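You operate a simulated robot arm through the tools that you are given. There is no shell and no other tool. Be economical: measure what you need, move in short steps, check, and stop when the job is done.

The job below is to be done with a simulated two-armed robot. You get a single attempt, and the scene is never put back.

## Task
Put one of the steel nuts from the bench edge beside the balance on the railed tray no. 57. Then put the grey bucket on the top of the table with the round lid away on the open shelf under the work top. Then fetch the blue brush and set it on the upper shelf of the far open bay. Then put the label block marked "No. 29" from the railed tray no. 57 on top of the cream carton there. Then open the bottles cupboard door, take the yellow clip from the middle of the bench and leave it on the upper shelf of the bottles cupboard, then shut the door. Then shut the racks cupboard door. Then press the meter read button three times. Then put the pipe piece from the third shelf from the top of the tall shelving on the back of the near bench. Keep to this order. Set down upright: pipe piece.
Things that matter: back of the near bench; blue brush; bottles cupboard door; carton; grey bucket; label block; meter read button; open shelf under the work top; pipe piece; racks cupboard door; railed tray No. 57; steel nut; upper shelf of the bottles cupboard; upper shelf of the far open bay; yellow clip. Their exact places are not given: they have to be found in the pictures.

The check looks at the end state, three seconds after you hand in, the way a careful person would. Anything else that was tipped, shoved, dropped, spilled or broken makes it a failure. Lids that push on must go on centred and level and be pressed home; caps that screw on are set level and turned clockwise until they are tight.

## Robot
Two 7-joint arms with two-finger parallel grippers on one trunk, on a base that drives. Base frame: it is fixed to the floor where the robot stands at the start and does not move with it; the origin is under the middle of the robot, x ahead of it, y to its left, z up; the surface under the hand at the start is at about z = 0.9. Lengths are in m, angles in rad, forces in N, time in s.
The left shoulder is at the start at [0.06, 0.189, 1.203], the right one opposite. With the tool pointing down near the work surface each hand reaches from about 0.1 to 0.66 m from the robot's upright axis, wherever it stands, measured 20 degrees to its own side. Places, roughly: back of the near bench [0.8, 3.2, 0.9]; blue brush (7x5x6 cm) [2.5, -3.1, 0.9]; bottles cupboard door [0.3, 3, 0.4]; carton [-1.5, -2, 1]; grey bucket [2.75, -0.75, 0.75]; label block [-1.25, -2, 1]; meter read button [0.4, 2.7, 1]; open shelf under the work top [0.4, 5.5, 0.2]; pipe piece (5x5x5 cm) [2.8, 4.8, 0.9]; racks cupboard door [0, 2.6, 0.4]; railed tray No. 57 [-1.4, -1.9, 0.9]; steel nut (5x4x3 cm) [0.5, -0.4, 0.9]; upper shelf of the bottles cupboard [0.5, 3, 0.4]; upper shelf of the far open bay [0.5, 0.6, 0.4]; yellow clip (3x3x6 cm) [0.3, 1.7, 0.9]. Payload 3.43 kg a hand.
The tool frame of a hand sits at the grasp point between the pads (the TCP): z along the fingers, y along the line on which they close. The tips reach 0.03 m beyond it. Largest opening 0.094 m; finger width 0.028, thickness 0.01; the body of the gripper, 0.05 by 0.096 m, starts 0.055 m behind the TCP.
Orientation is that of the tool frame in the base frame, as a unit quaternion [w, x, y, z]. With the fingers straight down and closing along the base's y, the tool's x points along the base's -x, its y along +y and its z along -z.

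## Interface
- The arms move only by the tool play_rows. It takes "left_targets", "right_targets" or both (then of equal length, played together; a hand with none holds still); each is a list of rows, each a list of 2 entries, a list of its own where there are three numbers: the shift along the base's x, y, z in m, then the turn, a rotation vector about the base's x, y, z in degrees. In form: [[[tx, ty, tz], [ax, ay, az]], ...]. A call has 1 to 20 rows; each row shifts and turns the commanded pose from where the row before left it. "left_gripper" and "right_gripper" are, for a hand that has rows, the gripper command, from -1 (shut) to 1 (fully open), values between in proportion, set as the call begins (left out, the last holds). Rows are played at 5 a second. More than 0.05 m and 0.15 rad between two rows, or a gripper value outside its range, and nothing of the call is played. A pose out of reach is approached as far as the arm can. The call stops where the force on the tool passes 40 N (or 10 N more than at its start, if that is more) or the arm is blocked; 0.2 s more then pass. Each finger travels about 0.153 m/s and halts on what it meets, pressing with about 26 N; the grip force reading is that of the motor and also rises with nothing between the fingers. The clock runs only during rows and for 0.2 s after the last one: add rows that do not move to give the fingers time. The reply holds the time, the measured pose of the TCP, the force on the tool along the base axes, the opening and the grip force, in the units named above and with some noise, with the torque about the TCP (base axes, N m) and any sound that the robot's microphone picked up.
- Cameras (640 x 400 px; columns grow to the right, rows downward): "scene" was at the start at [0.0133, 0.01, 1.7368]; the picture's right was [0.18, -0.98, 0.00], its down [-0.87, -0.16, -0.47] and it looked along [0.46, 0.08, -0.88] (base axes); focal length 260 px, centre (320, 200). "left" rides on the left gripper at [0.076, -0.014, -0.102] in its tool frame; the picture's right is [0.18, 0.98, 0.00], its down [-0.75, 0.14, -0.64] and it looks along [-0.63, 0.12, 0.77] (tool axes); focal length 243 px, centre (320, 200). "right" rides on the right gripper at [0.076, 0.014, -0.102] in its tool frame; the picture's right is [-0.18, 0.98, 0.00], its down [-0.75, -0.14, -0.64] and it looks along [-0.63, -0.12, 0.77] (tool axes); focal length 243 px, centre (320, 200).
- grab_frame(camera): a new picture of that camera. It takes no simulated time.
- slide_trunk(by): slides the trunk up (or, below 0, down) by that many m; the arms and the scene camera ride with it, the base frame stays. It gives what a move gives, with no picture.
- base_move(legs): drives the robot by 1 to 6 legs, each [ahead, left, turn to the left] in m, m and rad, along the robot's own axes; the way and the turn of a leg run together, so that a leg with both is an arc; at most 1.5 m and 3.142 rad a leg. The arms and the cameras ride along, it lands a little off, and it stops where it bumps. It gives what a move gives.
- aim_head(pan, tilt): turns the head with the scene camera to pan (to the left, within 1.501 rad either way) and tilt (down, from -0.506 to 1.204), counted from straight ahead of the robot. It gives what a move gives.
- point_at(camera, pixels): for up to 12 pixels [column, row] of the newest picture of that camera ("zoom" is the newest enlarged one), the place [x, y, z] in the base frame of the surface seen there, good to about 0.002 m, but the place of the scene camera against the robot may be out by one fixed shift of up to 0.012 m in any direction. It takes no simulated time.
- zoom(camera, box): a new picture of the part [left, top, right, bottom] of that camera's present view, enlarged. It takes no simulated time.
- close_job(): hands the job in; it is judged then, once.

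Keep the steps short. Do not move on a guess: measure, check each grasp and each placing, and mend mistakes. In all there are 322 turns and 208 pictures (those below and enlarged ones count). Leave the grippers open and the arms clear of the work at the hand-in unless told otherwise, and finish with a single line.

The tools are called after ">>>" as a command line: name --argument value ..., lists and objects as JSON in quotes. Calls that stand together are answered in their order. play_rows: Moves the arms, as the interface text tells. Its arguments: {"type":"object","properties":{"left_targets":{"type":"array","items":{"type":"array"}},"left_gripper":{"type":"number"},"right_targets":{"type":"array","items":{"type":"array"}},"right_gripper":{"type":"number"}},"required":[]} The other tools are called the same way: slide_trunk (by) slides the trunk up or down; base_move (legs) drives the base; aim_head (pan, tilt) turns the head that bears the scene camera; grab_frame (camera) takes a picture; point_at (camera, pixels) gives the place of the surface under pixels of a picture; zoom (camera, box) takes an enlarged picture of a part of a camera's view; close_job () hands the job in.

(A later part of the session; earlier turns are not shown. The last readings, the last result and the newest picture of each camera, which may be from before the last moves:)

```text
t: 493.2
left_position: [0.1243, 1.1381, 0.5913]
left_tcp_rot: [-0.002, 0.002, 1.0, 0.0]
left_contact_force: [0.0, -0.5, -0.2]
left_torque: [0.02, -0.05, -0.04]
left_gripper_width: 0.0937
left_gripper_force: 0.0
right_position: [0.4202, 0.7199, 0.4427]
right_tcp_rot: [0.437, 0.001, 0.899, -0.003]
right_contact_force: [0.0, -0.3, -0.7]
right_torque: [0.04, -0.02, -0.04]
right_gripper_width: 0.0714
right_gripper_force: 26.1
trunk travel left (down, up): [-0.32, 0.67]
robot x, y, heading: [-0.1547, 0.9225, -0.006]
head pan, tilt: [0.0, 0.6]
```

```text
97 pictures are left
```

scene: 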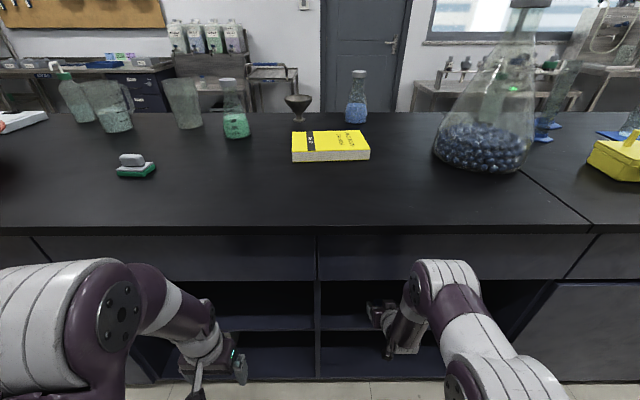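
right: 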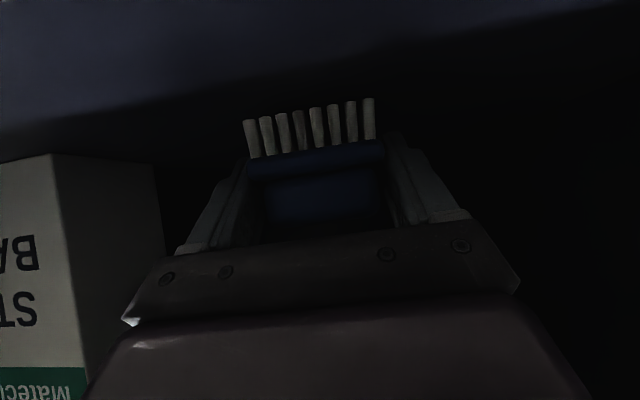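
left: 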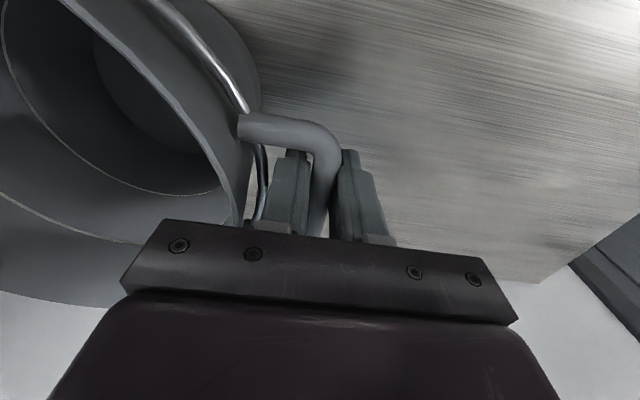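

>>> play_rows --right_targets '[[[0, 0, -0.004], [0, 0, 0]], [[0, 0, -0.002], [0, 0, 0]], [[0, 0, 0], [0, 0, 0]]]'

>>> play_rows --right_targets '[[[0, 0, 0], [0, 0, 0]], [[0, 0, 0], [0, 0, 0]]]' --right_gripper 1

>>> play_rows --right_targets '[[[-0.03, 0, 0.023], [0, 0, 0]], [[-0.035, 0, 0.02], [0, 0, 0]], [[-0.04, 0, 0.01], [0, 0, 0]], [[0, 0, 0], [0, 0, 0]]]'

>>> grab_frame --camera "right"

```text
t: 494.0
left_position: [0.126, 1.1388, 0.5915]
left_tcp_rot: [-0.002, 0.003, 1.0, 0.0]
left_contact_force: [0.4, -0.4, -1.1]
left_torque: [0.01, -0.02, 0.0]
left_gripper_width: 0.0938
left_gripper_force: 0.1
right_position: [0.4211, 0.7198, 0.4377]
right_tcp_rot: [0.438, 0.001, 0.899, -0.004]
right_contact_force: [-1.3, 1.3, 2.6]
right_torque: [0.02, -0.06, 0.01]
right_gripper_width: 0.0714
right_gripper_force: 26.0
trunk travel left (down, up): [-0.32, 0.67]
robot x, y, heading: [-0.1562, 0.9176, -0.005]
head pan, tilt: [0.0, 0.6]
```

```text
t: 494.6
left_position: [0.1253, 1.1391, 0.5923]
left_tcp_rot: [-0.002, 0.003, 1.0, 0.0]
left_contact_force: [-0.5, -0.7, 0.5]
left_torque: [0.04, 0.01, 0.02]
left_gripper_width: 0.0939
left_gripper_force: 0.0
right_position: [0.4216, 0.719, 0.4374]
right_tcp_rot: [0.437, 0.001, 0.9, -0.004]
right_contact_force: [-0.3, -1.1, -0.3]
right_torque: [-0.01, 0.02, -0.02]
right_gripper_width: 0.0939
right_gripper_force: 0.1
trunk travel left (down, up): [-0.32, 0.67]
robot x, y, heading: [-0.1538, 0.9195, -0.003]
head pan, tilt: [0.0, 0.6]
```

```text
t: 495.6
left_position: [0.1253, 1.1394, 0.5904]
left_tcp_rot: [-0.002, 0.002, 1.0, 0.001]
left_contact_force: [0.9, 0.7, -0.1]
left_torque: [0.0, 0.0, -0.01]
left_gripper_width: 0.0939
left_gripper_force: 0.0
right_position: [0.3148, 0.7186, 0.4894]
right_tcp_rot: [0.437, 0.001, 0.899, -0.004]
right_contact_force: [0.3, -0.3, -1.0]
right_torque: [0.01, -0.01, 0.0]
right_gripper_width: 0.094
right_gripper_force: 0.0
trunk travel left (down, up): [-0.32, 0.67]
robot x, y, heading: [-0.1552, 0.9213, -0.003]
head pan, tilt: [0.0, 0.6]
```

```text
96 pictures are left
```

right: 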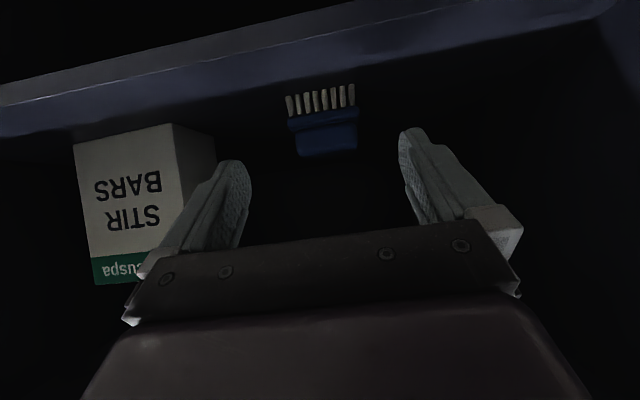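

The brush stands on the upper shelf. Next the label block. Back off, straighten the right hand, adjust trunk.

>>> base_move --legs '[[-0.2, 0, 0]]'

>>> play_rows --right_targets '[[[-0.03, 0, 0.03], [0, 7.5, 0]], [[-0.03, 0, 0.03], [0, 7.5, 0]], [[-0.03, 0, 0.03], [0, 7.5, 0]], [[-0.03, 0, 0.03], [0, 7.5, 0]], [[-0.02, 0, 0], [0, 7.5, 0]], [[-0.02, 0, 0], [0, 7.5, 0]], [[0, 0, 0], [0, 7.5, 0]], [[0, 0, 0], [0, 0, 0]]]'

>>> slide_trunk --by 0.27

```text
t: 497.2
left_position: [-0.0723, 1.1398, 0.5901]
left_tcp_rot: [-0.001, 0.004, 1.0, 0.0]
left_contact_force: [-0.3, -0.7, 0.3]
left_torque: [0.01, 0.0, 0.03]
left_gripper_width: 0.0939
left_gripper_force: 0.0
right_position: [0.1172, 0.7219, 0.4905]
right_tcp_rot: [0.437, 0.003, 0.899, -0.005]
right_contact_force: [0.2, -0.2, -0.5]
right_torque: [-0.02, 0.0, -0.01]
right_gripper_width: 0.0941
right_gripper_force: 0.0
trunk travel left (down, up): [-0.32, 0.67]
robot x, y, heading: [-0.3533, 0.92, -0.007]
head pan, tilt: [0.0, 0.6]
```

```text
t: 499.0
left_position: [-0.0715, 1.1389, 0.5905]
left_tcp_rot: [-0.001, 0.004, 1.0, 0.0]
left_contact_force: [0.5, 0.4, 0.6]
left_torque: [-0.02, -0.05, -0.01]
left_gripper_width: 0.094
left_gripper_force: 0.0
right_position: [-0.0438, 0.7213, 0.6097]
right_tcp_rot: [-0.008, 0.0, 1.0, -0.004]
right_contact_force: [1.0, 0.2, -0.4]
right_torque: [-0.02, 0.01, 0.0]
right_gripper_width: 0.0941
right_gripper_force: 0.2
trunk travel left (down, up): [-0.32, 0.67]
robot x, y, heading: [-0.3544, 0.9193, -0.006]
head pan, tilt: [0.0, 0.6]
```

```text
t: 501.7
left_position: [-0.0734, 1.1399, 0.861]
left_tcp_rot: [-0.002, 0.003, 1.0, 0.0]
left_contact_force: [-1.2, 0.4, 0.4]
left_torque: [-0.03, -0.02, 0.0]
left_gripper_width: 0.0941
left_gripper_force: 0.0
right_position: [-0.0433, 0.7216, 0.8803]
right_tcp_rot: [-0.006, 0.0, 1.0, -0.004]
right_contact_force: [0.0, -0.5, 0.0]
right_torque: [0.02, 0.02, -0.01]
right_gripper_width: 0.0942
right_gripper_force: 0.0
trunk travel left (down, up): [-0.59, 0.4]
robot x, y, heading: [-0.3539, 0.9203, -0.009]
head pan, tilt: [0.0, 0.6]
```

>>> base_move --legs '[[0, 1.09, 0.008], [-0.9, 0, 0], [-0.8, 0, 0]]'

```text
t: 515.4
left_position: [-1.7653, 2.199, 0.8609]
left_tcp_rot: [-0.001, -0.008, 1.0, -0.001]
left_contact_force: [-0.2, 0.0, 0.5]
left_torque: [0.0, -0.02, 0.02]
left_gripper_width: 0.094
left_gripper_force: 0.1
right_position: [-1.7286, 1.7805, 0.8798]
right_tcp_rot: [-0.005, -0.01, 1.0, -0.005]
right_contact_force: [0.3, 0.4, -0.7]
right_torque: [-0.01, 0.0, 0.0]
right_gripper_width: 0.0939
right_gripper_force: 0.0
trunk travel left (down, up): [-0.59, 0.4]
robot x, y, heading: [-2.0408, 1.9728, 0.016]
head pan, tilt: [0.0, 0.6]
```

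>>> base_move --legs '[[-0.03, 0, -0.018], [0, -1.3, 0]]'

>>> base_move --legs '[[0, -1.2, 0.0]]'

```text
t: 522.4
left_position: [-1.7961, 0.9017, 0.8615]
left_tcp_rot: [-0.002, 0.001, 1.0, 0.0]
left_contact_force: [-0.5, 0.6, -0.4]
left_torque: [0.03, 0.02, -0.01]
left_gripper_width: 0.0946
left_gripper_force: 0.1
right_position: [-1.7657, 0.4823, 0.8801]
right_tcp_rot: [-0.005, -0.002, 1.0, -0.005]
right_contact_force: [-0.2, 0.0, 0.6]
right_torque: [0.02, 0.03, 0.01]
right_gripper_width: 0.0942
right_gripper_force: 0.0
trunk travel left (down, up): [-0.59, 0.4]
robot x, y, heading: [-2.0764, 0.6831, 0.003]
head pan, tilt: [0.0, 0.6]
```

```text
t: 528.4
left_position: [-1.7882, -0.2875, 0.8609]
left_tcp_rot: [-0.002, -0.011, 1.0, -0.001]
left_contact_force: [0.3, 0.6, 0.0]
left_torque: [0.02, 0.0, -0.01]
left_gripper_width: 0.0941
left_gripper_force: 0.1
right_position: [-1.7488, -0.7045, 0.8798]
right_tcp_rot: [-0.006, -0.014, 1.0, -0.004]
right_contact_force: [0.2, 1.1, 0.1]
right_torque: [0.0, -0.01, 0.01]
right_gripper_width: 0.0944
right_gripper_force: 0.1
trunk travel left (down, up): [-0.59, 0.4]
robot x, y, heading: [-2.0631, -0.5173, 0.023]
head pan, tilt: [0.0, 0.6]
```

>>> base_move --legs '[[0, -1.27, -0.023]]'

>>> slide_trunk --by 0.1

>>> grab_frame --camera "scene"

```text
t: 534.9
left_position: [-1.7684, -1.5885, 0.8615]
left_tcp_rot: [-0.003, -0.001, 1.0, 0.0]
left_contact_force: [-0.1, -0.2, 0.3]
left_torque: [0.02, -0.02, 0.0]
left_gripper_width: 0.0941
left_gripper_force: 0.0
right_position: [-1.737, -2.0068, 0.8793]
right_tcp_rot: [-0.006, -0.005, 1.0, -0.004]
right_contact_force: [0.1, -0.1, -0.7]
right_torque: [-0.01, 0.04, 0.03]
right_gripper_width: 0.0939
right_gripper_force: 0.1
trunk travel left (down, up): [-0.59, 0.4]
robot x, y, heading: [-2.046, -1.8122, 0.003]
head pan, tilt: [0.0, 0.6]
```

```text
t: 536.2
left_position: [-1.7688, -1.5864, 0.961]
left_tcp_rot: [-0.003, -0.001, 1.0, 0.0]
left_contact_force: [0.2, 0.2, 0.7]
left_torque: [-0.02, 0.0, 0.01]
left_gripper_width: 0.0937
left_gripper_force: 0.1
right_position: [-1.7366, -2.0074, 0.9795]
right_tcp_rot: [-0.006, -0.004, 1.0, -0.004]
right_contact_force: [0.7, 0.7, 0.6]
right_torque: [0.02, 0.0, 0.02]
right_gripper_width: 0.094
right_gripper_force: 0.1
trunk travel left (down, up): [-0.69, 0.3]
robot x, y, heading: [-2.0492, -1.8094, 0.003]
head pan, tilt: [0.0, 0.6]
```

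```text
95 pictures are left
```

scene: 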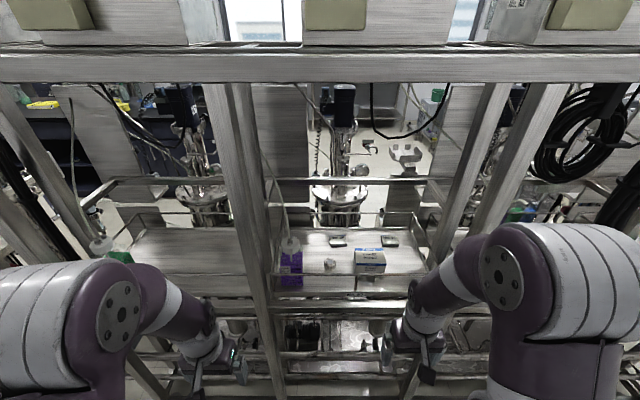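

Raise the right hand, then drive 0.19 closer.

>>> play_rows --right_targets '[[[0, 0, 0.04], [0, 0, 0]], [[0, 0, 0.04], [0, 0, 0]], [[0, 0, 0], [0, 0, 0]]]'

>>> base_move --legs '[[0.19, 0, 0]]'

>>> play_rows --right_targets '[[[0.03, 0.03, 0], [0, 0, 0]], [[0.03, 0.03, 0], [0, 0, 0]], [[0.03, 0.03, 0], [0, 0, 0]], [[0.03, 0.03, 0], [0, 0, 0]], [[0.04, 0.007, 0], [0, 0, 0]], [[0, 0, 0], [0, 0, 0]]]'

>>> grab_frame --camera "right"

```text
t: 537.0
left_position: [-1.769, -1.5876, 0.9603]
left_tcp_rot: [-0.002, -0.001, 1.0, 0.0]
left_contact_force: [1.1, 0.4, 0.0]
left_torque: [0.01, 0.0, 0.01]
left_gripper_width: 0.0939
left_gripper_force: 0.0
right_position: [-1.7356, -2.008, 1.0612]
right_tcp_rot: [-0.006, -0.004, 1.0, -0.004]
right_contact_force: [0.2, -0.3, -0.3]
right_torque: [0.01, -0.01, -0.04]
right_gripper_width: 0.0938
right_gripper_force: 0.0
trunk travel left (down, up): [-0.69, 0.3]
robot x, y, heading: [-2.0514, -1.8108, -0.0]
head pan, tilt: [0.0, 0.6]
```

```text
t: 538.6
left_position: [-1.5791, -1.5843, 0.9618]
left_tcp_rot: [0.0, -0.002, 1.0, -0.001]
left_contact_force: [0.1, -0.3, -1.0]
left_torque: [0.01, -0.01, -0.02]
left_gripper_width: 0.094
left_gripper_force: 0.0
right_position: [-1.5456, -2.0035, 1.0623]
right_tcp_rot: [-0.004, -0.005, 1.0, -0.005]
right_contact_force: [0.8, 0.3, 0.1]
right_torque: [0.03, -0.02, 0.01]
right_gripper_width: 0.094
right_gripper_force: 0.1
trunk travel left (down, up): [-0.69, 0.3]
robot x, y, heading: [-1.858, -1.8076, 0.005]
head pan, tilt: [0.0, 0.6]
```

```text
t: 540.0
left_position: [-1.5802, -1.5856, 0.9617]
left_tcp_rot: [-0.001, -0.002, 1.0, -0.002]
left_contact_force: [-1.0, 0.2, 0.0]
left_torque: [-0.03, -0.01, -0.03]
left_gripper_width: 0.0942
left_gripper_force: 0.0
right_position: [-1.3927, -1.8789, 1.0474]
right_tcp_rot: [-0.005, -0.005, 1.0, -0.005]
right_contact_force: [-0.1, 0.7, -0.1]
right_torque: [-0.03, -0.03, 0.03]
right_gripper_width: 0.0935
right_gripper_force: 0.0
right hand out of reach, approached as far as the arm can: row 5
trunk travel left (down, up): [-0.69, 0.3]
robot x, y, heading: [-1.8528, -1.8062, 0.005]
head pan, tilt: [0.0, 0.6]
```

```text
94 pictures are left
```

right: 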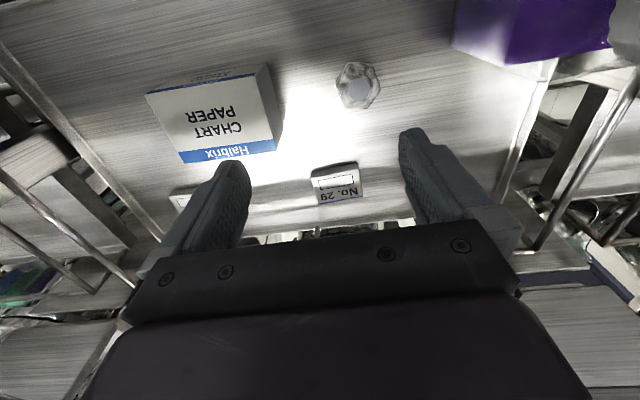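

>>> zoom --camera "right" --box '[290, 140, 390, 220]'

>>> point_at --camera "right" --pixels '[[312, 172], [358, 165], [319, 202], [361, 194], [315, 178], [340, 185], [337, 170], [330, 225], [150, 100], [270, 75], [185, 160], [278, 140]]'

```text
5.00 times, centred on (340, 180) of right
```

zoom: 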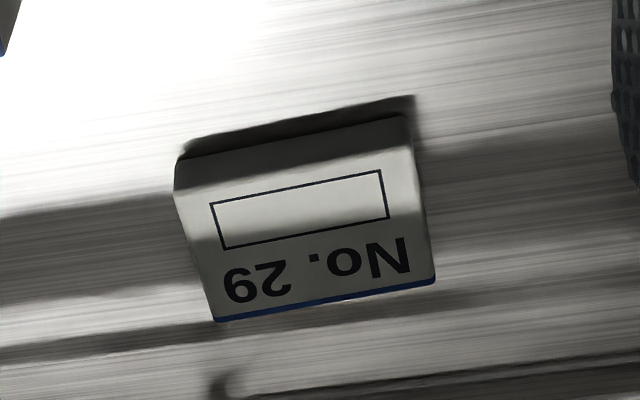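

```text
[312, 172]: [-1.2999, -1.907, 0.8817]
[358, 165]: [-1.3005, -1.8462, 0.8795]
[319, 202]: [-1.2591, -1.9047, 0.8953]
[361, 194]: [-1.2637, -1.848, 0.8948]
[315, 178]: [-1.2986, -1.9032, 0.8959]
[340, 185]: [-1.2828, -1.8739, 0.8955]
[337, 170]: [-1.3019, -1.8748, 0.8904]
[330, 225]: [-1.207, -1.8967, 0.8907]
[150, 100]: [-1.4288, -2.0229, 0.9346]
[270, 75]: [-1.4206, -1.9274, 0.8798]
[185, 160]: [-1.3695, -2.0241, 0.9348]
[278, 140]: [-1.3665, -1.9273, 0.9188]
```

Block centre (-1.279,-1.876), 0.057 long in y, top z 0.895. Move over it at z≈0.96.

>>> play_rows --right_targets '[[[0.02, 0.001, -0.03], [0, 0, 0]], [[0.03, 0.001, -0.03], [0, 0, 0]], [[0.035, 0.001, -0.02], [0, 0, 0]], [[0.03, 0, -0.007], [0, 0, 0]], [[0, 0, 0], [0, 0, 0]]]'

>>> grab_frame --camera "right"

```text
t: 541.2
left_position: [-1.5787, -1.5852, 0.9615]
left_tcp_rot: [0.0, -0.001, 1.0, -0.001]
left_contact_force: [0.5, 0.1, 0.4]
left_torque: [-0.02, -0.03, 0.0]
left_gripper_width: 0.0939
left_gripper_force: 0.1
right_position: [-1.2975, -1.8807, 0.9489]
right_tcp_rot: [-0.004, -0.005, 1.0, -0.005]
right_contact_force: [0.6, 0.3, 0.2]
right_torque: [0.01, 0.0, 0.02]
right_gripper_width: 0.0938
right_gripper_force: 0.0
right hand out of reach, approached as far as the arm can: row 4
trunk travel left (down, up): [-0.69, 0.3]
robot x, y, heading: [-1.8598, -1.8093, 0.004]
head pan, tilt: [0.0, 0.6]
```

```text
92 pictures are left
```

right: 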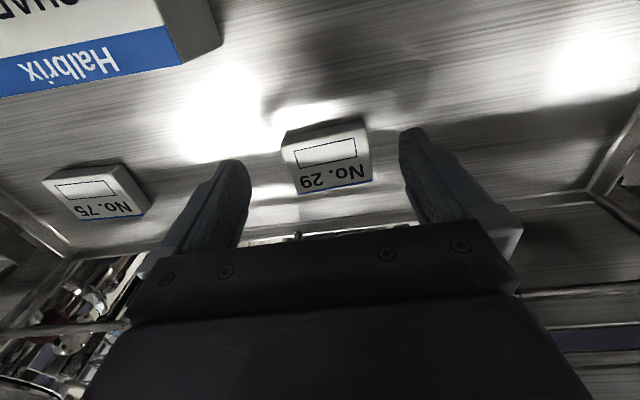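

>>> play_rows --right_targets '[[[0.006, 0.003, -0.018], [0, 0, 0]], [[0.008, 0.002, -0.016], [0, 0, 0]], [[0, 0, 0], [0, 0, 0]]]'

>>> grab_frame --camera "right"

```text
t: 542.0
left_position: [-1.5792, -1.5843, 0.9597]
left_tcp_rot: [0.0, -0.002, 1.0, -0.001]
left_contact_force: [0.1, -0.6, 0.0]
left_torque: [-0.01, -0.02, 0.0]
left_gripper_width: 0.0937
left_gripper_force: 0.1
right_position: [-1.2826, -1.8759, 0.9147]
right_tcp_rot: [-0.005, -0.004, 1.0, -0.005]
right_contact_force: [0.4, 0.2, 0.3]
right_torque: [-0.01, -0.06, 0.02]
right_gripper_width: 0.094
right_gripper_force: 0.1
trunk travel left (down, up): [-0.69, 0.3]
robot x, y, heading: [-1.8557, -1.8104, 0.007]
head pan, tilt: [0.0, 0.6]
```

```text
91 pictures are left
```

right: 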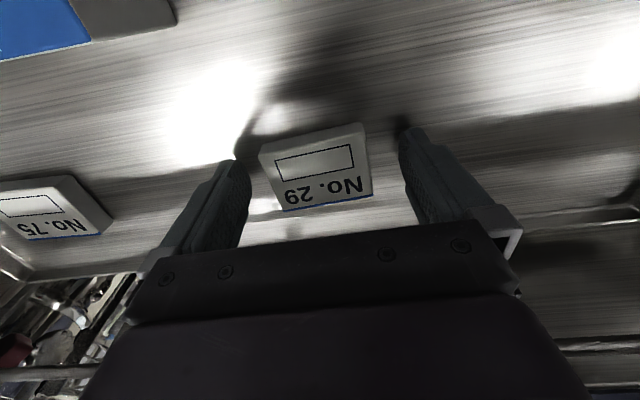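

Positioned. Close, then lift 0.09.

>>> play_rows --right_targets '[[[0, 0, 0], [0, 0, 0]], [[0, 0, 0], [0, 0, 0]], [[0, 0, 0], [0, 0, 0]]]' --right_gripper -1

>>> play_rows --right_targets '[[[-0.01, 0, 0.03], [0, 0, 0]], [[-0.02, 0, 0.03], [0, 0, 0]], [[-0.02, -0.01, 0.03], [0, 0, 0]], [[0, 0, 0], [0, 0, 0]]]'

>>> grab_frame --camera "right"

```text
t: 542.8
left_position: [-1.5794, -1.5863, 0.9608]
left_tcp_rot: [0.0, -0.001, 1.0, -0.001]
left_contact_force: [0.7, 0.0, 0.0]
left_torque: [-0.01, -0.01, 0.0]
left_gripper_width: 0.094
left_gripper_force: 0.0
right_position: [-1.2839, -1.8757, 0.9143]
right_tcp_rot: [-0.005, -0.005, 1.0, -0.005]
right_contact_force: [1.1, 0.7, 0.3]
right_torque: [0.0, -0.03, 0.0]
right_gripper_width: 0.0612
right_gripper_force: 26.2
trunk travel left (down, up): [-0.69, 0.3]
robot x, y, heading: [-1.8537, -1.8067, 0.005]
head pan, tilt: [0.0, 0.6]
```

```text
t: 543.8
left_position: [-1.5794, -1.5852, 0.9608]
left_tcp_rot: [0.0, -0.001, 1.0, -0.001]
left_contact_force: [-0.3, 0.4, 0.5]
left_torque: [0.0, 0.01, -0.04]
left_gripper_width: 0.094
left_gripper_force: 0.2
right_position: [-1.337, -1.8878, 1.0019]
right_tcp_rot: [-0.006, -0.006, 1.0, -0.005]
right_contact_force: [-0.2, 0.5, -0.2]
right_torque: [-0.01, 0.01, -0.01]
right_gripper_width: 0.0614
right_gripper_force: 25.7
right hand out of reach, approached as far as the arm can: row 3
trunk travel left (down, up): [-0.69, 0.3]
robot x, y, heading: [-1.8549, -1.8052, 0.004]
head pan, tilt: [0.0, 0.6]
```

```text
90 pictures are left
```

right: 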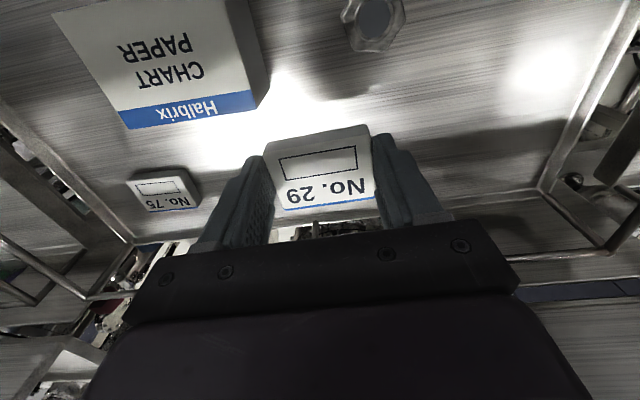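

Held. Carton top centre (-1.40,-1.976), z 0.935. Move above it.

>>> play_rows --right_targets '[[[-0.02, -0.03, 0], [0, 0, 0]], [[-0.023, -0.03, 0], [0, 0, 0]], [[-0.024, -0.028, 0], [0, 0, 0]], [[0, 0, 0], [0, 0, 0]]]'

>>> grab_frame --camera "right"

```text
t: 544.8
left_position: [-1.5781, -1.5846, 0.961]
left_tcp_rot: [0.0, -0.001, 1.0, 0.0]
left_contact_force: [0.1, -0.2, -0.3]
left_torque: [0.02, -0.02, -0.02]
left_gripper_width: 0.0937
left_gripper_force: 0.0
right_position: [-1.404, -1.9772, 1.0032]
right_tcp_rot: [-0.005, -0.005, 1.0, -0.005]
right_contact_force: [-0.3, -0.4, -0.8]
right_torque: [0.03, 0.03, -0.04]
right_gripper_width: 0.0613
right_gripper_force: 25.8
trunk travel left (down, up): [-0.69, 0.3]
robot x, y, heading: [-1.8518, -1.8049, 0.006]
head pan, tilt: [0.0, 0.6]
```

```text
89 pictures are left
```

right: 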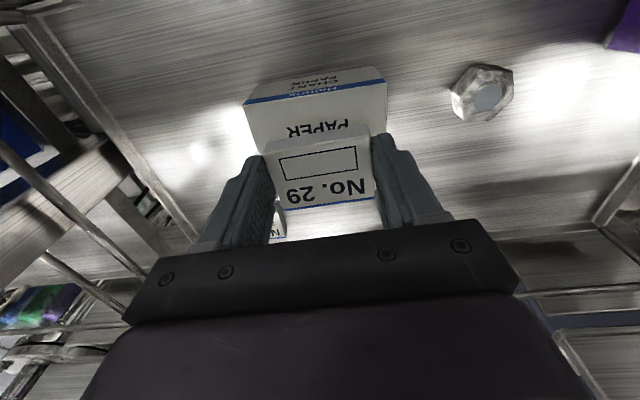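

>>> play_rows --right_targets '[[[0, 0, -0.015], [0, 0, 0]], [[0, 0, -0.013], [0, 0, 0]], [[0, 0, 0], [0, 0, 0]]]'

>>> play_rows --right_targets '[[[0, 0, -0.003], [0, 0, 0]], [[0, 0, 0], [0, 0, 0]]]'

>>> grab_frame --camera "right"

```text
t: 545.6
left_position: [-1.5785, -1.5846, 0.9611]
left_tcp_rot: [0.0, -0.002, 1.0, -0.001]
left_contact_force: [0.1, 0.3, 0.3]
left_torque: [0.02, -0.03, 0.0]
left_gripper_width: 0.0939
left_gripper_force: 0.1
right_position: [-1.4048, -1.9744, 0.9739]
right_tcp_rot: [-0.005, -0.005, 1.0, -0.005]
right_contact_force: [0.4, 0.0, -0.8]
right_torque: [-0.01, 0.02, 0.0]
right_gripper_width: 0.0612
right_gripper_force: 25.6
trunk travel left (down, up): [-0.69, 0.3]
robot x, y, heading: [-1.8608, -1.8071, 0.004]
head pan, tilt: [0.0, 0.6]
```

```text
t: 546.2
left_position: [-1.5786, -1.5851, 0.9611]
left_tcp_rot: [0.0, -0.002, 1.0, -0.001]
left_contact_force: [-1.0, 0.6, -0.6]
left_torque: [0.01, 0.0, -0.01]
left_gripper_width: 0.094
left_gripper_force: 0.1
right_position: [-1.4034, -1.9739, 0.9708]
right_tcp_rot: [-0.004, -0.006, 1.0, -0.005]
right_contact_force: [-0.9, 0.6, -0.6]
right_torque: [0.03, 0.0, 0.02]
right_gripper_width: 0.061
right_gripper_force: 25.7
trunk travel left (down, up): [-0.69, 0.3]
robot x, y, heading: [-1.8532, -1.8059, 0.009]
head pan, tilt: [0.0, 0.6]
```

```text
88 pictures are left
```

right: 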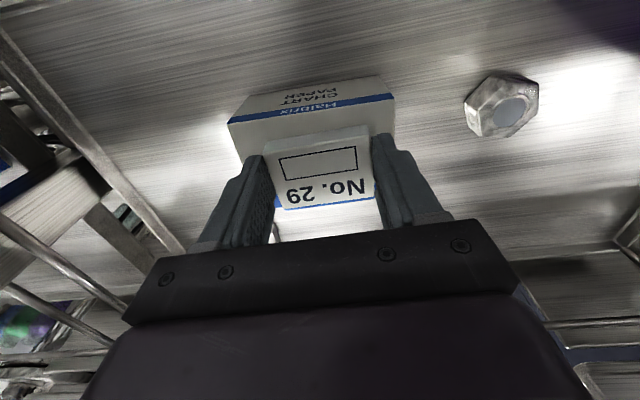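

>>> play_rows --right_targets '[[[0, 0, -0.0015], [0, 0, 0]], [[0, 0, 0], [0, 0, 0]]]'

>>> play_rows --right_targets '[[[0, 0, 0], [0, 0, 0]], [[0, 0, 0], [0, 0, 0]]]' --right_gripper 0.7

>>> play_rows --right_targets '[[[0, 0, 0.02], [0, 0, 0]], [[0, 0, 0.03], [0, 0, 0]], [[0, 0, 0.02], [0, 0, 0]], [[0, 0, 0], [0, 0, 0]]]'

>>> grab_frame --camera "right"

```text
t: 546.8
left_position: [-1.5776, -1.5852, 0.9616]
left_tcp_rot: [0.0, -0.002, 1.0, 0.0]
left_contact_force: [-0.3, -0.5, 0.9]
left_torque: [0.02, -0.01, 0.0]
left_gripper_width: 0.094
left_gripper_force: 0.0
right_position: [-1.4038, -1.9743, 0.9694]
right_tcp_rot: [-0.005, -0.005, 1.0, -0.005]
right_contact_force: [-1.0, 0.0, 2.5]
right_torque: [0.06, 0.02, 0.01]
right_gripper_width: 0.0609
right_gripper_force: 26.0
trunk travel left (down, up): [-0.69, 0.3]
robot x, y, heading: [-1.8593, -1.8108, 0.005]
head pan, tilt: [0.0, 0.6]
```

```text
t: 547.4
left_position: [-1.5801, -1.584, 0.9612]
left_tcp_rot: [-0.001, -0.002, 1.0, -0.001]
left_contact_force: [0.2, 0.4, -0.4]
left_torque: [0.0, -0.01, -0.01]
left_gripper_width: 0.0941
left_gripper_force: 0.0
right_position: [-1.4041, -1.9741, 0.9693]
right_tcp_rot: [-0.005, -0.005, 1.0, -0.005]
right_contact_force: [0.4, -0.7, 0.5]
right_torque: [-0.02, -0.01, -0.01]
right_gripper_width: 0.0799
right_gripper_force: 0.1
trunk travel left (down, up): [-0.69, 0.3]
robot x, y, heading: [-1.8519, -1.8078, 0.002]
head pan, tilt: [0.0, 0.6]
```

```text
t: 548.4
left_position: [-1.5791, -1.5852, 0.9619]
left_tcp_rot: [0.0, -0.002, 1.0, -0.001]
left_contact_force: [0.2, -0.4, -0.2]
left_torque: [0.02, 0.05, -0.02]
left_gripper_width: 0.0943
left_gripper_force: 0.1
right_position: [-1.4041, -1.9731, 1.0391]
right_tcp_rot: [-0.006, -0.005, 1.0, -0.005]
right_contact_force: [0.7, -0.9, 0.3]
right_torque: [-0.01, -0.02, 0.0]
right_gripper_width: 0.0798
right_gripper_force: 0.0
trunk travel left (down, up): [-0.69, 0.3]
robot x, y, heading: [-1.8516, -1.8095, 0.007]
head pan, tilt: [0.0, 0.6]
```

```text
87 pictures are left
```

right: 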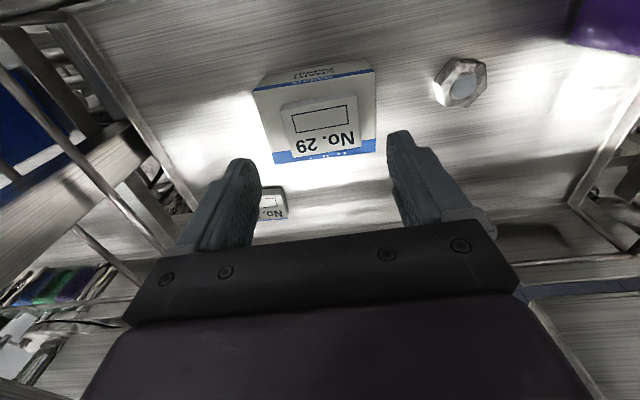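

The label block lies flat on the carton. Retract straight back and leave.

>>> base_move --legs '[[-0.2, 0, -0.005]]'

>>> play_rows --right_targets '[[[-0.04, 0, 0], [0, 0, 0]], [[-0.04, 0, 0], [0, 0, 0]], [[-0.04, 0, 0], [0, 0, 0]], [[-0.02, -0.02, 0], [0, 0, 0]], [[0, 0, 0], [0, 0, 0]]]' --right_gripper 1

>>> slide_trunk --by -0.1

>>> grab_frame --camera "scene"

```text
t: 550.0
left_position: [-1.7746, -1.5883, 0.9605]
left_tcp_rot: [-0.001, 0.001, 1.0, 0.0]
left_contact_force: [-0.1, -0.2, 0.1]
left_torque: [0.01, -0.02, -0.04]
left_gripper_width: 0.094
left_gripper_force: 0.1
right_position: [-1.6035, -1.9794, 1.038]
right_tcp_rot: [-0.006, -0.001, 1.0, -0.005]
right_contact_force: [-0.1, 0.5, 0.9]
right_torque: [0.03, 0.01, 0.01]
right_gripper_width: 0.0799
right_gripper_force: 0.1
trunk travel left (down, up): [-0.69, 0.3]
robot x, y, heading: [-2.0532, -1.8066, -0.008]
head pan, tilt: [0.0, 0.6]
```

```text
t: 551.2
left_position: [-1.7739, -1.5872, 0.9612]
left_tcp_rot: [-0.002, 0.002, 1.0, 0.0]
left_contact_force: [-0.3, 0.7, 0.7]
left_torque: [-0.01, 0.0, -0.03]
left_gripper_width: 0.0941
left_gripper_force: 0.1
right_position: [-1.742, -1.9967, 1.0374]
right_tcp_rot: [-0.006, -0.002, 1.0, -0.005]
right_contact_force: [-0.4, 0.7, 0.8]
right_torque: [-0.05, -0.03, 0.02]
right_gripper_width: 0.0939
right_gripper_force: 0.1
trunk travel left (down, up): [-0.69, 0.3]
robot x, y, heading: [-2.0562, -1.81, -0.003]
head pan, tilt: [0.0, 0.6]
```

```text
t: 552.5
left_position: [-1.7741, -1.5898, 0.8604]
left_tcp_rot: [-0.001, 0.001, 1.0, -0.001]
left_contact_force: [-0.3, 0.2, 0.5]
left_torque: [0.01, -0.01, 0.02]
left_gripper_width: 0.0938
left_gripper_force: 0.1
right_position: [-1.7442, -1.9981, 0.9378]
right_tcp_rot: [-0.006, 0.0, 1.0, -0.004]
right_contact_force: [-0.4, 0.2, 0.5]
right_torque: [-0.04, 0.01, 0.0]
right_gripper_width: 0.0937
right_gripper_force: 0.1
trunk travel left (down, up): [-0.59, 0.4]
robot x, y, heading: [-2.055, -1.8118, 0.0]
head pan, tilt: [0.0, 0.6]
```

```text
86 pictures are left
```

scene: 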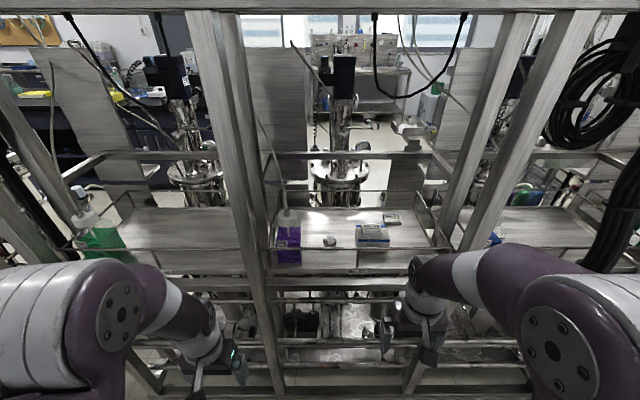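

>>> base_move --legs '[[0, 1.3, 0], [0, 1.2, 0]]'

```text
t: 564.8
left_position: [-1.7588, 0.9285, 0.8618]
left_tcp_rot: [-0.001, 0.0, 1.0, -0.001]
left_contact_force: [0.3, 0.1, -0.6]
left_torque: [-0.01, 0.01, 0.02]
left_gripper_width: 0.0941
left_gripper_force: 0.0
right_position: [-1.724, 0.5189, 0.9384]
right_tcp_rot: [-0.005, -0.003, 1.0, -0.004]
right_contact_force: [0.5, -0.4, 0.2]
right_torque: [0.0, 0.03, 0.0]
right_gripper_width: 0.0938
right_gripper_force: 0.0
trunk travel left (down, up): [-0.59, 0.4]
robot x, y, heading: [-2.0367, 0.7094, -0.0]
head pan, tilt: [0.0, 0.6]
```

>>> base_move --legs '[[0, 1.29, 0], [1.45, 0, 0]]'

>>> aim_head --pan 0.5 --tilt 0.5

>>> grab_frame --camera "scene"

```text
t: 578.2
left_position: [-0.2948, 2.2275, 0.8608]
left_tcp_rot: [-0.002, -0.003, 1.0, 0.0]
left_contact_force: [0.2, 0.9, 0.0]
left_torque: [0.05, -0.01, 0.02]
left_gripper_width: 0.094
left_gripper_force: 0.1
right_position: [-0.2613, 1.8188, 0.9388]
right_tcp_rot: [-0.007, -0.006, 1.0, -0.005]
right_contact_force: [0.8, -0.3, -0.2]
right_torque: [-0.01, 0.02, 0.02]
right_gripper_width: 0.0944
right_gripper_force: 0.1
trunk travel left (down, up): [-0.59, 0.4]
robot x, y, heading: [-0.5751, 2.003, 0.008]
head pan, tilt: [0.0, 0.6]
```

```text
t: 579.1
left_position: [-0.2951, 2.2278, 0.8623]
left_tcp_rot: [-0.002, -0.003, 1.0, 0.0]
left_contact_force: [0.0, 0.9, 0.4]
left_torque: [0.0, 0.01, -0.01]
left_gripper_width: 0.094
left_gripper_force: 0.2
right_position: [-0.2607, 1.8198, 0.9384]
right_tcp_rot: [-0.006, -0.007, 1.0, -0.005]
right_contact_force: [-1.0, 0.2, -0.2]
right_torque: [0.01, 0.03, 0.0]
right_gripper_width: 0.0941
right_gripper_force: 0.0
trunk travel left (down, up): [-0.59, 0.4]
robot x, y, heading: [-0.5744, 2.0033, 0.008]
head pan, tilt: [0.499, 0.499]
```

```text
85 pictures are left
```

scene: 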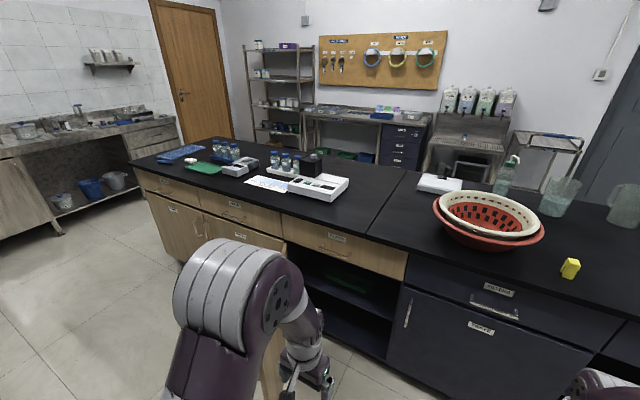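

>>> base_move --legs '[[-0.15, 0, -0.008], [0, 1.0, 0]]'

>>> aim_head --pan 0.0 --tilt 0.5

>>> grab_frame --camera "scene"

```text
t: 585.2
left_position: [-0.4395, 3.2143, 0.861]
left_tcp_rot: [-0.001, 0.003, 1.0, 0.0]
left_contact_force: [-0.2, -0.9, 0.3]
left_torque: [-0.03, 0.01, -0.01]
left_gripper_width: 0.094
left_gripper_force: 0.0
right_position: [-0.4094, 2.8036, 0.9381]
right_tcp_rot: [-0.006, 0.0, 1.0, -0.004]
right_contact_force: [-0.8, 0.2, -1.1]
right_torque: [0.01, 0.02, -0.02]
right_gripper_width: 0.0936
right_gripper_force: 0.1
trunk travel left (down, up): [-0.59, 0.4]
robot x, y, heading: [-0.7179, 2.9957, -0.008]
head pan, tilt: [0.499, 0.499]
```

```text
t: 586.2
left_position: [-0.4394, 3.2144, 0.8625]
left_tcp_rot: [-0.001, 0.004, 1.0, 0.0]
left_contact_force: [-1.1, -0.2, 0.2]
left_torque: [0.01, 0.0, 0.0]
left_gripper_width: 0.0943
left_gripper_force: 0.1
right_position: [-0.4095, 2.8028, 0.9388]
right_tcp_rot: [-0.006, 0.001, 1.0, -0.004]
right_contact_force: [-1.1, 0.5, 0.3]
right_torque: [-0.03, 0.01, 0.01]
right_gripper_width: 0.0939
right_gripper_force: 0.0
trunk travel left (down, up): [-0.59, 0.4]
robot x, y, heading: [-0.7214, 2.9963, -0.01]
head pan, tilt: [0.0, 0.499]
```

```text
84 pictures are left
```

scene: 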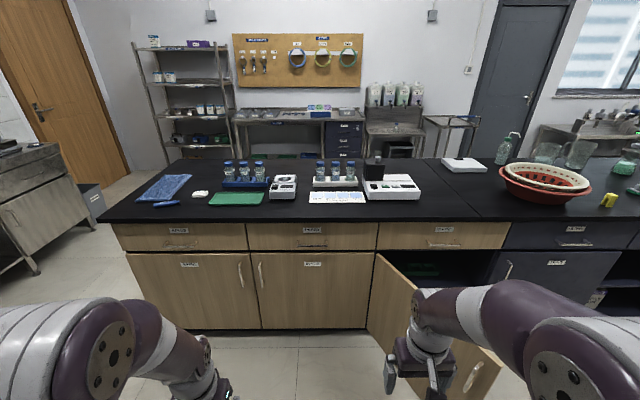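

>>> zoom --camera "scene" --box '[110, 210, 530, 400]'

>>> point_at --camera "scene" --pixels '[[260, 270], [262, 284], [240, 275], [257, 300], [374, 300], [250, 300], [310, 265], [127, 260], [378, 262], [485, 375], [365, 322], [405, 330]]'

```text
1.52 times, centred on (320, 305) of scene
```

zoom: 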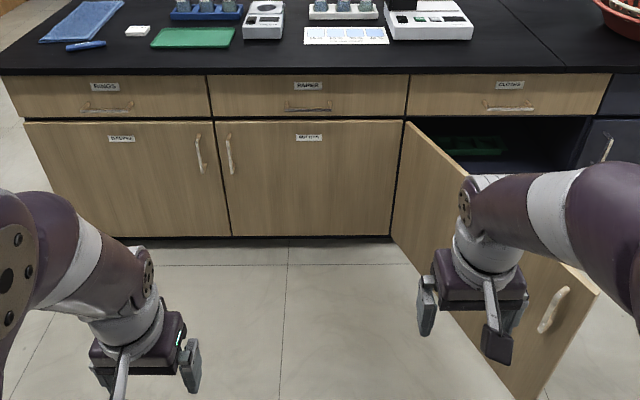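

```text
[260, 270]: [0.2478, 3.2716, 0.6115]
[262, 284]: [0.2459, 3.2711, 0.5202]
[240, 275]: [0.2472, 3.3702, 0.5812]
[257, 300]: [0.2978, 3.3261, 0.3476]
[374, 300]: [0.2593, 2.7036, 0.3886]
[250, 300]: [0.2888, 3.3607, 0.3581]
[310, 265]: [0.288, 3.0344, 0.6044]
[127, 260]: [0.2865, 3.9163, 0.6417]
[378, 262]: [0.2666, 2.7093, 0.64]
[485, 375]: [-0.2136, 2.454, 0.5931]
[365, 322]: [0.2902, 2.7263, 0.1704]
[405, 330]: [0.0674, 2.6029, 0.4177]
```

>>> zoom --camera "scene" --box '[170, 220, 350, 300]'

```text
3.56 times, centred on (260, 260) of scene
```

zoom: 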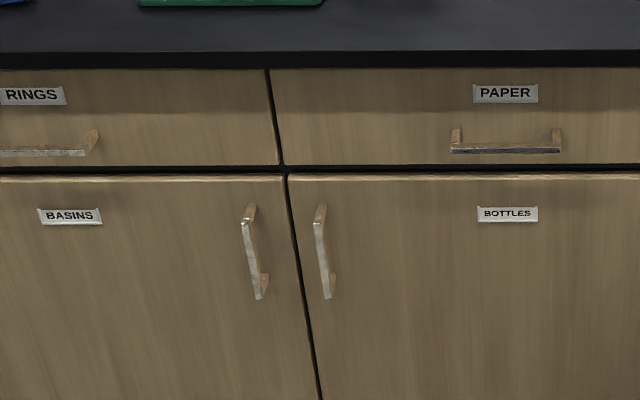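

The BOTTLES door spans y 2.72–3.31 with its handle at (0.247,3.271,0.52–0.62), hinged on the right. I'll stand at about (-0.5,3.42), lower the trunk and bring the right hand horizontal.

>>> base_move --legs '[[0, 0.43, 0.01], [0.2, 0, 0]]'

>>> slide_trunk --by -0.3

>>> play_rows --right_targets '[[[0, 0, 0], [0, -7.5, 0]], [[0, 0, 0], [0, -7.5, 0]], [[0, 0, 0], [0, -7.5, 0]], [[0, 0, 0], [0, -7.5, 0]], [[0, 0, 0], [0, -7.5, 0]], [[0, 0, 0], [0, -7.5, 0]], [[0, 0, 0], [0, -7.5, 0]], [[0, 0, 0], [0, -7.5, 0]], [[0, 0, 0], [0, -7.5, 0]], [[0, 0, 0], [0, -7.5, 0]], [[0, 0, 0], [0, -7.5, 0]], [[0, 0, 0], [0, -7.5, 0]], [[0, 0, 0], [0, 0, 0]]]'

```text
t: 590.0
left_position: [-0.2413, 3.6527, 0.8612]
left_tcp_rot: [-0.002, -0.004, 1.0, 0.0]
left_contact_force: [0.3, 0.2, 0.2]
left_torque: [0.02, -0.02, 0.01]
left_gripper_width: 0.0942
left_gripper_force: 0.0
right_position: [-0.206, 3.2435, 0.938]
right_tcp_rot: [-0.006, -0.007, 1.0, -0.005]
right_contact_force: [-1.3, -0.1, -0.1]
right_torque: [-0.03, 0.01, -0.03]
right_gripper_width: 0.0939
right_gripper_force: 0.0
trunk travel left (down, up): [-0.59, 0.4]
robot x, y, heading: [-0.5203, 3.4301, 0.009]
head pan, tilt: [0.0, 0.499]
```

```text
t: 593.0
left_position: [-0.2434, 3.6533, 0.5611]
left_tcp_rot: [-0.001, -0.005, 1.0, 0.0]
left_contact_force: [-0.4, -0.2, -0.1]
left_torque: [0.0, -0.03, -0.01]
left_gripper_width: 0.0941
left_gripper_force: 0.0
right_position: [-0.2071, 3.2438, 0.6385]
right_tcp_rot: [-0.006, -0.007, 1.0, -0.004]
right_contact_force: [0.6, 0.5, 0.1]
right_torque: [0.01, 0.02, 0.02]
right_gripper_width: 0.094
right_gripper_force: 0.1
trunk travel left (down, up): [-0.29, 0.7]
robot x, y, heading: [-0.5168, 3.4321, 0.008]
head pan, tilt: [0.0, 0.499]
```

```text
t: 595.9
left_position: [-0.2427, 3.6543, 0.5608]
left_tcp_rot: [-0.002, -0.005, 1.0, 0.0]
left_contact_force: [-0.4, 0.5, 0.9]
left_torque: [-0.04, 0.0, 0.01]
left_gripper_width: 0.094
left_gripper_force: 0.2
right_position: [-0.1522, 3.2424, 0.6585]
right_tcp_rot: [0.726, -0.001, 0.687, -0.008]
right_contact_force: [0.3, -0.7, 0.4]
right_torque: [-0.05, 0.0, 0.01]
right_gripper_width: 0.0939
right_gripper_force: 0.0
right hand out of reach, approached as far as the arm can: row 4, 5, 6, 7
trunk travel left (down, up): [-0.29, 0.7]
robot x, y, heading: [-0.521, 3.4288, 0.009]
head pan, tilt: [0.0, 0.499]
stopped in row 13 (right hand): the arm was blocked; the commanded pose is now the measured one
```

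>>> play_rows --right_targets '[[[0.04, 0.004, -0.015], [0, 0, 0]], [[0.04, 0.004, -0.015], [0, 0, 0]], [[0.04, 0.004, -0.015], [0, 0, 0]], [[0.04, 0.004, -0.015], [0, 0, 0]], [[0.04, 0.004, -0.01], [0, 0, 0]], [[0.04, 0.004, -0.01], [0, 0, 0]], [[0, 0, 0], [0, 0, 0]]]'

>>> grab_frame --camera "right"

```text
t: 596.4
left_position: [-0.2423, 3.6531, 0.5608]
left_tcp_rot: [-0.001, -0.004, 1.0, -0.001]
left_contact_force: [-0.2, 0.0, -0.1]
left_torque: [-0.01, -0.01, 0.0]
left_gripper_width: 0.094
left_gripper_force: 0.1
right_position: [-0.1466, 3.2439, 0.6274]
right_tcp_rot: [0.673, -0.001, 0.739, -0.012]
right_contact_force: [1.0, 0.0, 0.5]
right_torque: [0.02, 0.01, -0.03]
right_gripper_width: 0.0941
right_gripper_force: 0.0
trunk travel left (down, up): [-0.29, 0.7]
robot x, y, heading: [-0.5197, 3.4286, 0.009]
head pan, tilt: [0.0, 0.499]
stopped in row 2 (right hand): the arm was blocked; the commanded pose is now the measured one
```

```text
81 pictures are left
```

right: 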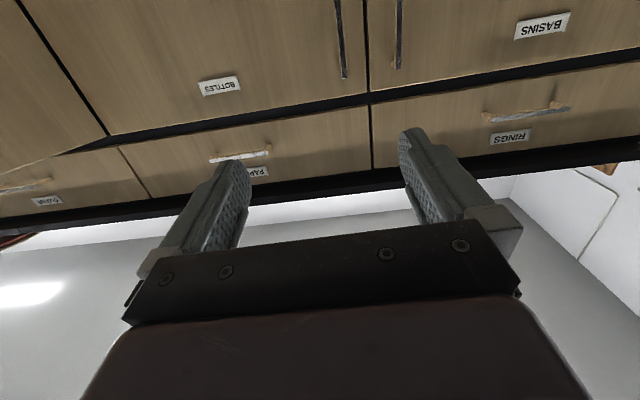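

>>> aim_head --pan -0.2 --tilt 0.9

>>> grab_frame --camera "scene"

```text
t: 597.2
left_position: [-0.2403, 3.6525, 0.5598]
left_tcp_rot: [-0.002, -0.005, 1.0, 0.0]
left_contact_force: [-0.3, 0.2, 0.0]
left_torque: [0.0, 0.01, -0.01]
left_gripper_width: 0.0941
left_gripper_force: 0.0
right_position: [-0.146, 3.2433, 0.6269]
right_tcp_rot: [0.673, -0.001, 0.739, -0.012]
right_contact_force: [-0.2, -0.3, -0.4]
right_torque: [0.01, 0.01, 0.0]
right_gripper_width: 0.0939
right_gripper_force: 0.1
trunk travel left (down, up): [-0.29, 0.7]
robot x, y, heading: [-0.5213, 3.4278, 0.005]
head pan, tilt: [-0.201, 0.901]
```

```text
80 pictures are left
```

scene: 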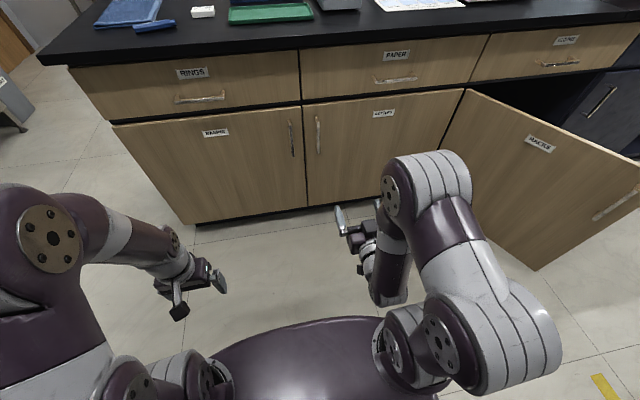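

Try extending forward only, in smaller steps.

>>> play_rows --right_targets '[[[0.025, 0, 0.0], [0, 0, 0]], [[0.03, 0, 0], [0, 0, 0]], [[0.03, 0, 0], [0, 0, 0]], [[0.03, 0, 0], [0, 0, 0]], [[0.03, 0.01, 0], [0, 0, 0]], [[0, 0, 0], [0, 0, 0]]]'

```text
t: 598.6
left_position: [-0.2424, 3.653, 0.5606]
left_tcp_rot: [-0.001, -0.004, 1.0, 0.0]
left_contact_force: [0.1, -0.1, -0.2]
left_torque: [0.0, 0.02, -0.01]
left_gripper_width: 0.0942
left_gripper_force: 0.2
right_position: [-0.0022, 3.2523, 0.6252]
right_tcp_rot: [0.673, -0.002, 0.74, -0.012]
right_contact_force: [-0.6, 0.6, -1.0]
right_torque: [0.01, -0.01, 0.01]
right_gripper_width: 0.0938
right_gripper_force: 0.0
trunk travel left (down, up): [-0.29, 0.7]
robot x, y, heading: [-0.5206, 3.4297, 0.011]
head pan, tilt: [-0.201, 0.901]
```

>>> play_rows --right_targets '[[[0.03, 0.004, -0.01], [0, 0, 0]], [[0.03, 0.005, -0.01], [0, 0, 0]], [[0.04, 0.005, -0.015], [0, 0, 0]], [[0.04, 0.005, -0.015], [0, 0, 0]], [[0, 0, 0], [0, 0, 0]]]'

>>> grab_frame --camera "right"

```text
t: 599.8
left_position: [-0.242, 3.6533, 0.5611]
left_tcp_rot: [-0.002, -0.004, 1.0, 0.0]
left_contact_force: [0.3, -0.2, 0.3]
left_torque: [0.0, 0.01, 0.01]
left_gripper_width: 0.094
left_gripper_force: 0.0
right_position: [0.1398, 3.2718, 0.5756]
right_tcp_rot: [0.672, -0.002, 0.741, -0.011]
right_contact_force: [-0.2, 0.0, -1.0]
right_torque: [0.03, 0.01, 0.03]
right_gripper_width: 0.0939
right_gripper_force: 0.1
trunk travel left (down, up): [-0.29, 0.7]
robot x, y, heading: [-0.5199, 3.4284, 0.006]
head pan, tilt: [-0.201, 0.901]
```

```text
79 pictures are left
```

right: 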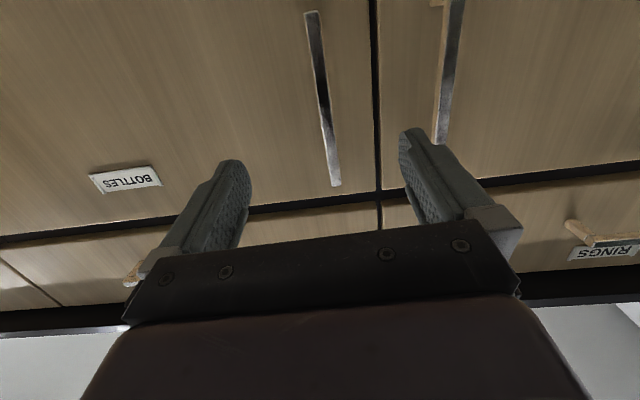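

>>> point_at --camera "right" --pixels '[[322, 80], [310, 20], [334, 175], [300, 100], [440, 120], [455, 20], [373, 100]]'

```text
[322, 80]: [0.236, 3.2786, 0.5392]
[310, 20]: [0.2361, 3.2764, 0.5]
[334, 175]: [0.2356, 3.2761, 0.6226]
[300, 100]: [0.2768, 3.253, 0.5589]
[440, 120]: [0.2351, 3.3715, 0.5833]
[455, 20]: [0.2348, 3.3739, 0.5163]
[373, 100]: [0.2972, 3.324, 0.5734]
```

Handle bar at (0.24,3.2765), door face x 0.277. Advance to x≈0.234 and close.

>>> play_rows --right_targets '[[[0.03, 0.003, -0.004], [0, 0, 0]], [[0.03, 0.002, -0.004], [0, 0, 0]], [[0.025, 0, 0], [0, 0, 0]], [[0.009, 0, 0], [0, 0, 0]], [[0, 0, 0], [0, 0, 0]]]' --right_gripper 0.3

>>> play_rows --right_targets '[[[0, 0, 0], [0, 0, 0]], [[0, 0, 0], [0, 0, 0]], [[0, 0, 0], [0, 0, 0]]]' --right_gripper -1

>>> grab_frame --camera "right"

```text
t: 601.0
left_position: [-0.243, 3.6532, 0.5599]
left_tcp_rot: [-0.002, -0.004, 1.0, -0.001]
left_contact_force: [0.0, 0.3, -0.3]
left_torque: [-0.04, 0.01, -0.04]
left_gripper_width: 0.0941
left_gripper_force: 0.0
right_position: [0.2319, 3.2756, 0.5674]
right_tcp_rot: [0.672, -0.001, 0.74, -0.012]
right_contact_force: [0.2, 0.7, -0.9]
right_torque: [0.04, -0.04, 0.01]
right_gripper_width: 0.0612
right_gripper_force: 0.0
trunk travel left (down, up): [-0.29, 0.7]
robot x, y, heading: [-0.5166, 3.4329, 0.007]
head pan, tilt: [-0.201, 0.901]
```

```text
t: 601.8
left_position: [-0.2423, 3.6537, 0.5623]
left_tcp_rot: [-0.002, -0.005, 1.0, 0.0]
left_contact_force: [0.4, -0.7, -0.1]
left_torque: [0.0, -0.02, 0.02]
left_gripper_width: 0.0936
left_gripper_force: 0.0
right_position: [0.2321, 3.2766, 0.5671]
right_tcp_rot: [0.672, -0.001, 0.74, -0.012]
right_contact_force: [-5.9, 0.8, -1.0]
right_torque: [1.33, 0.1, 0.48]
right_gripper_width: 0.0114
right_gripper_force: 44.7
trunk travel left (down, up): [-0.29, 0.7]
robot x, y, heading: [-0.5219, 3.4296, 0.009]
head pan, tilt: [-0.201, 0.901]
```

```text
78 pictures are left
```

right: 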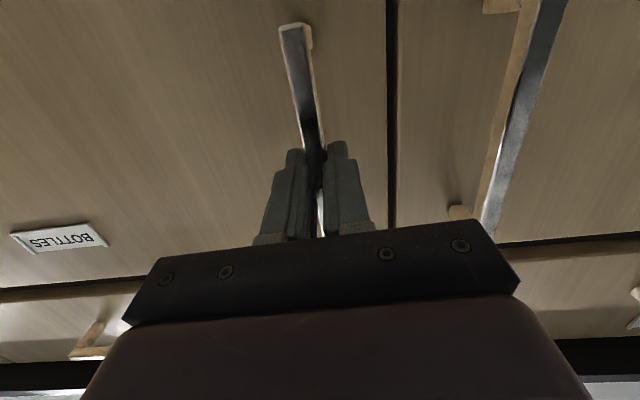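

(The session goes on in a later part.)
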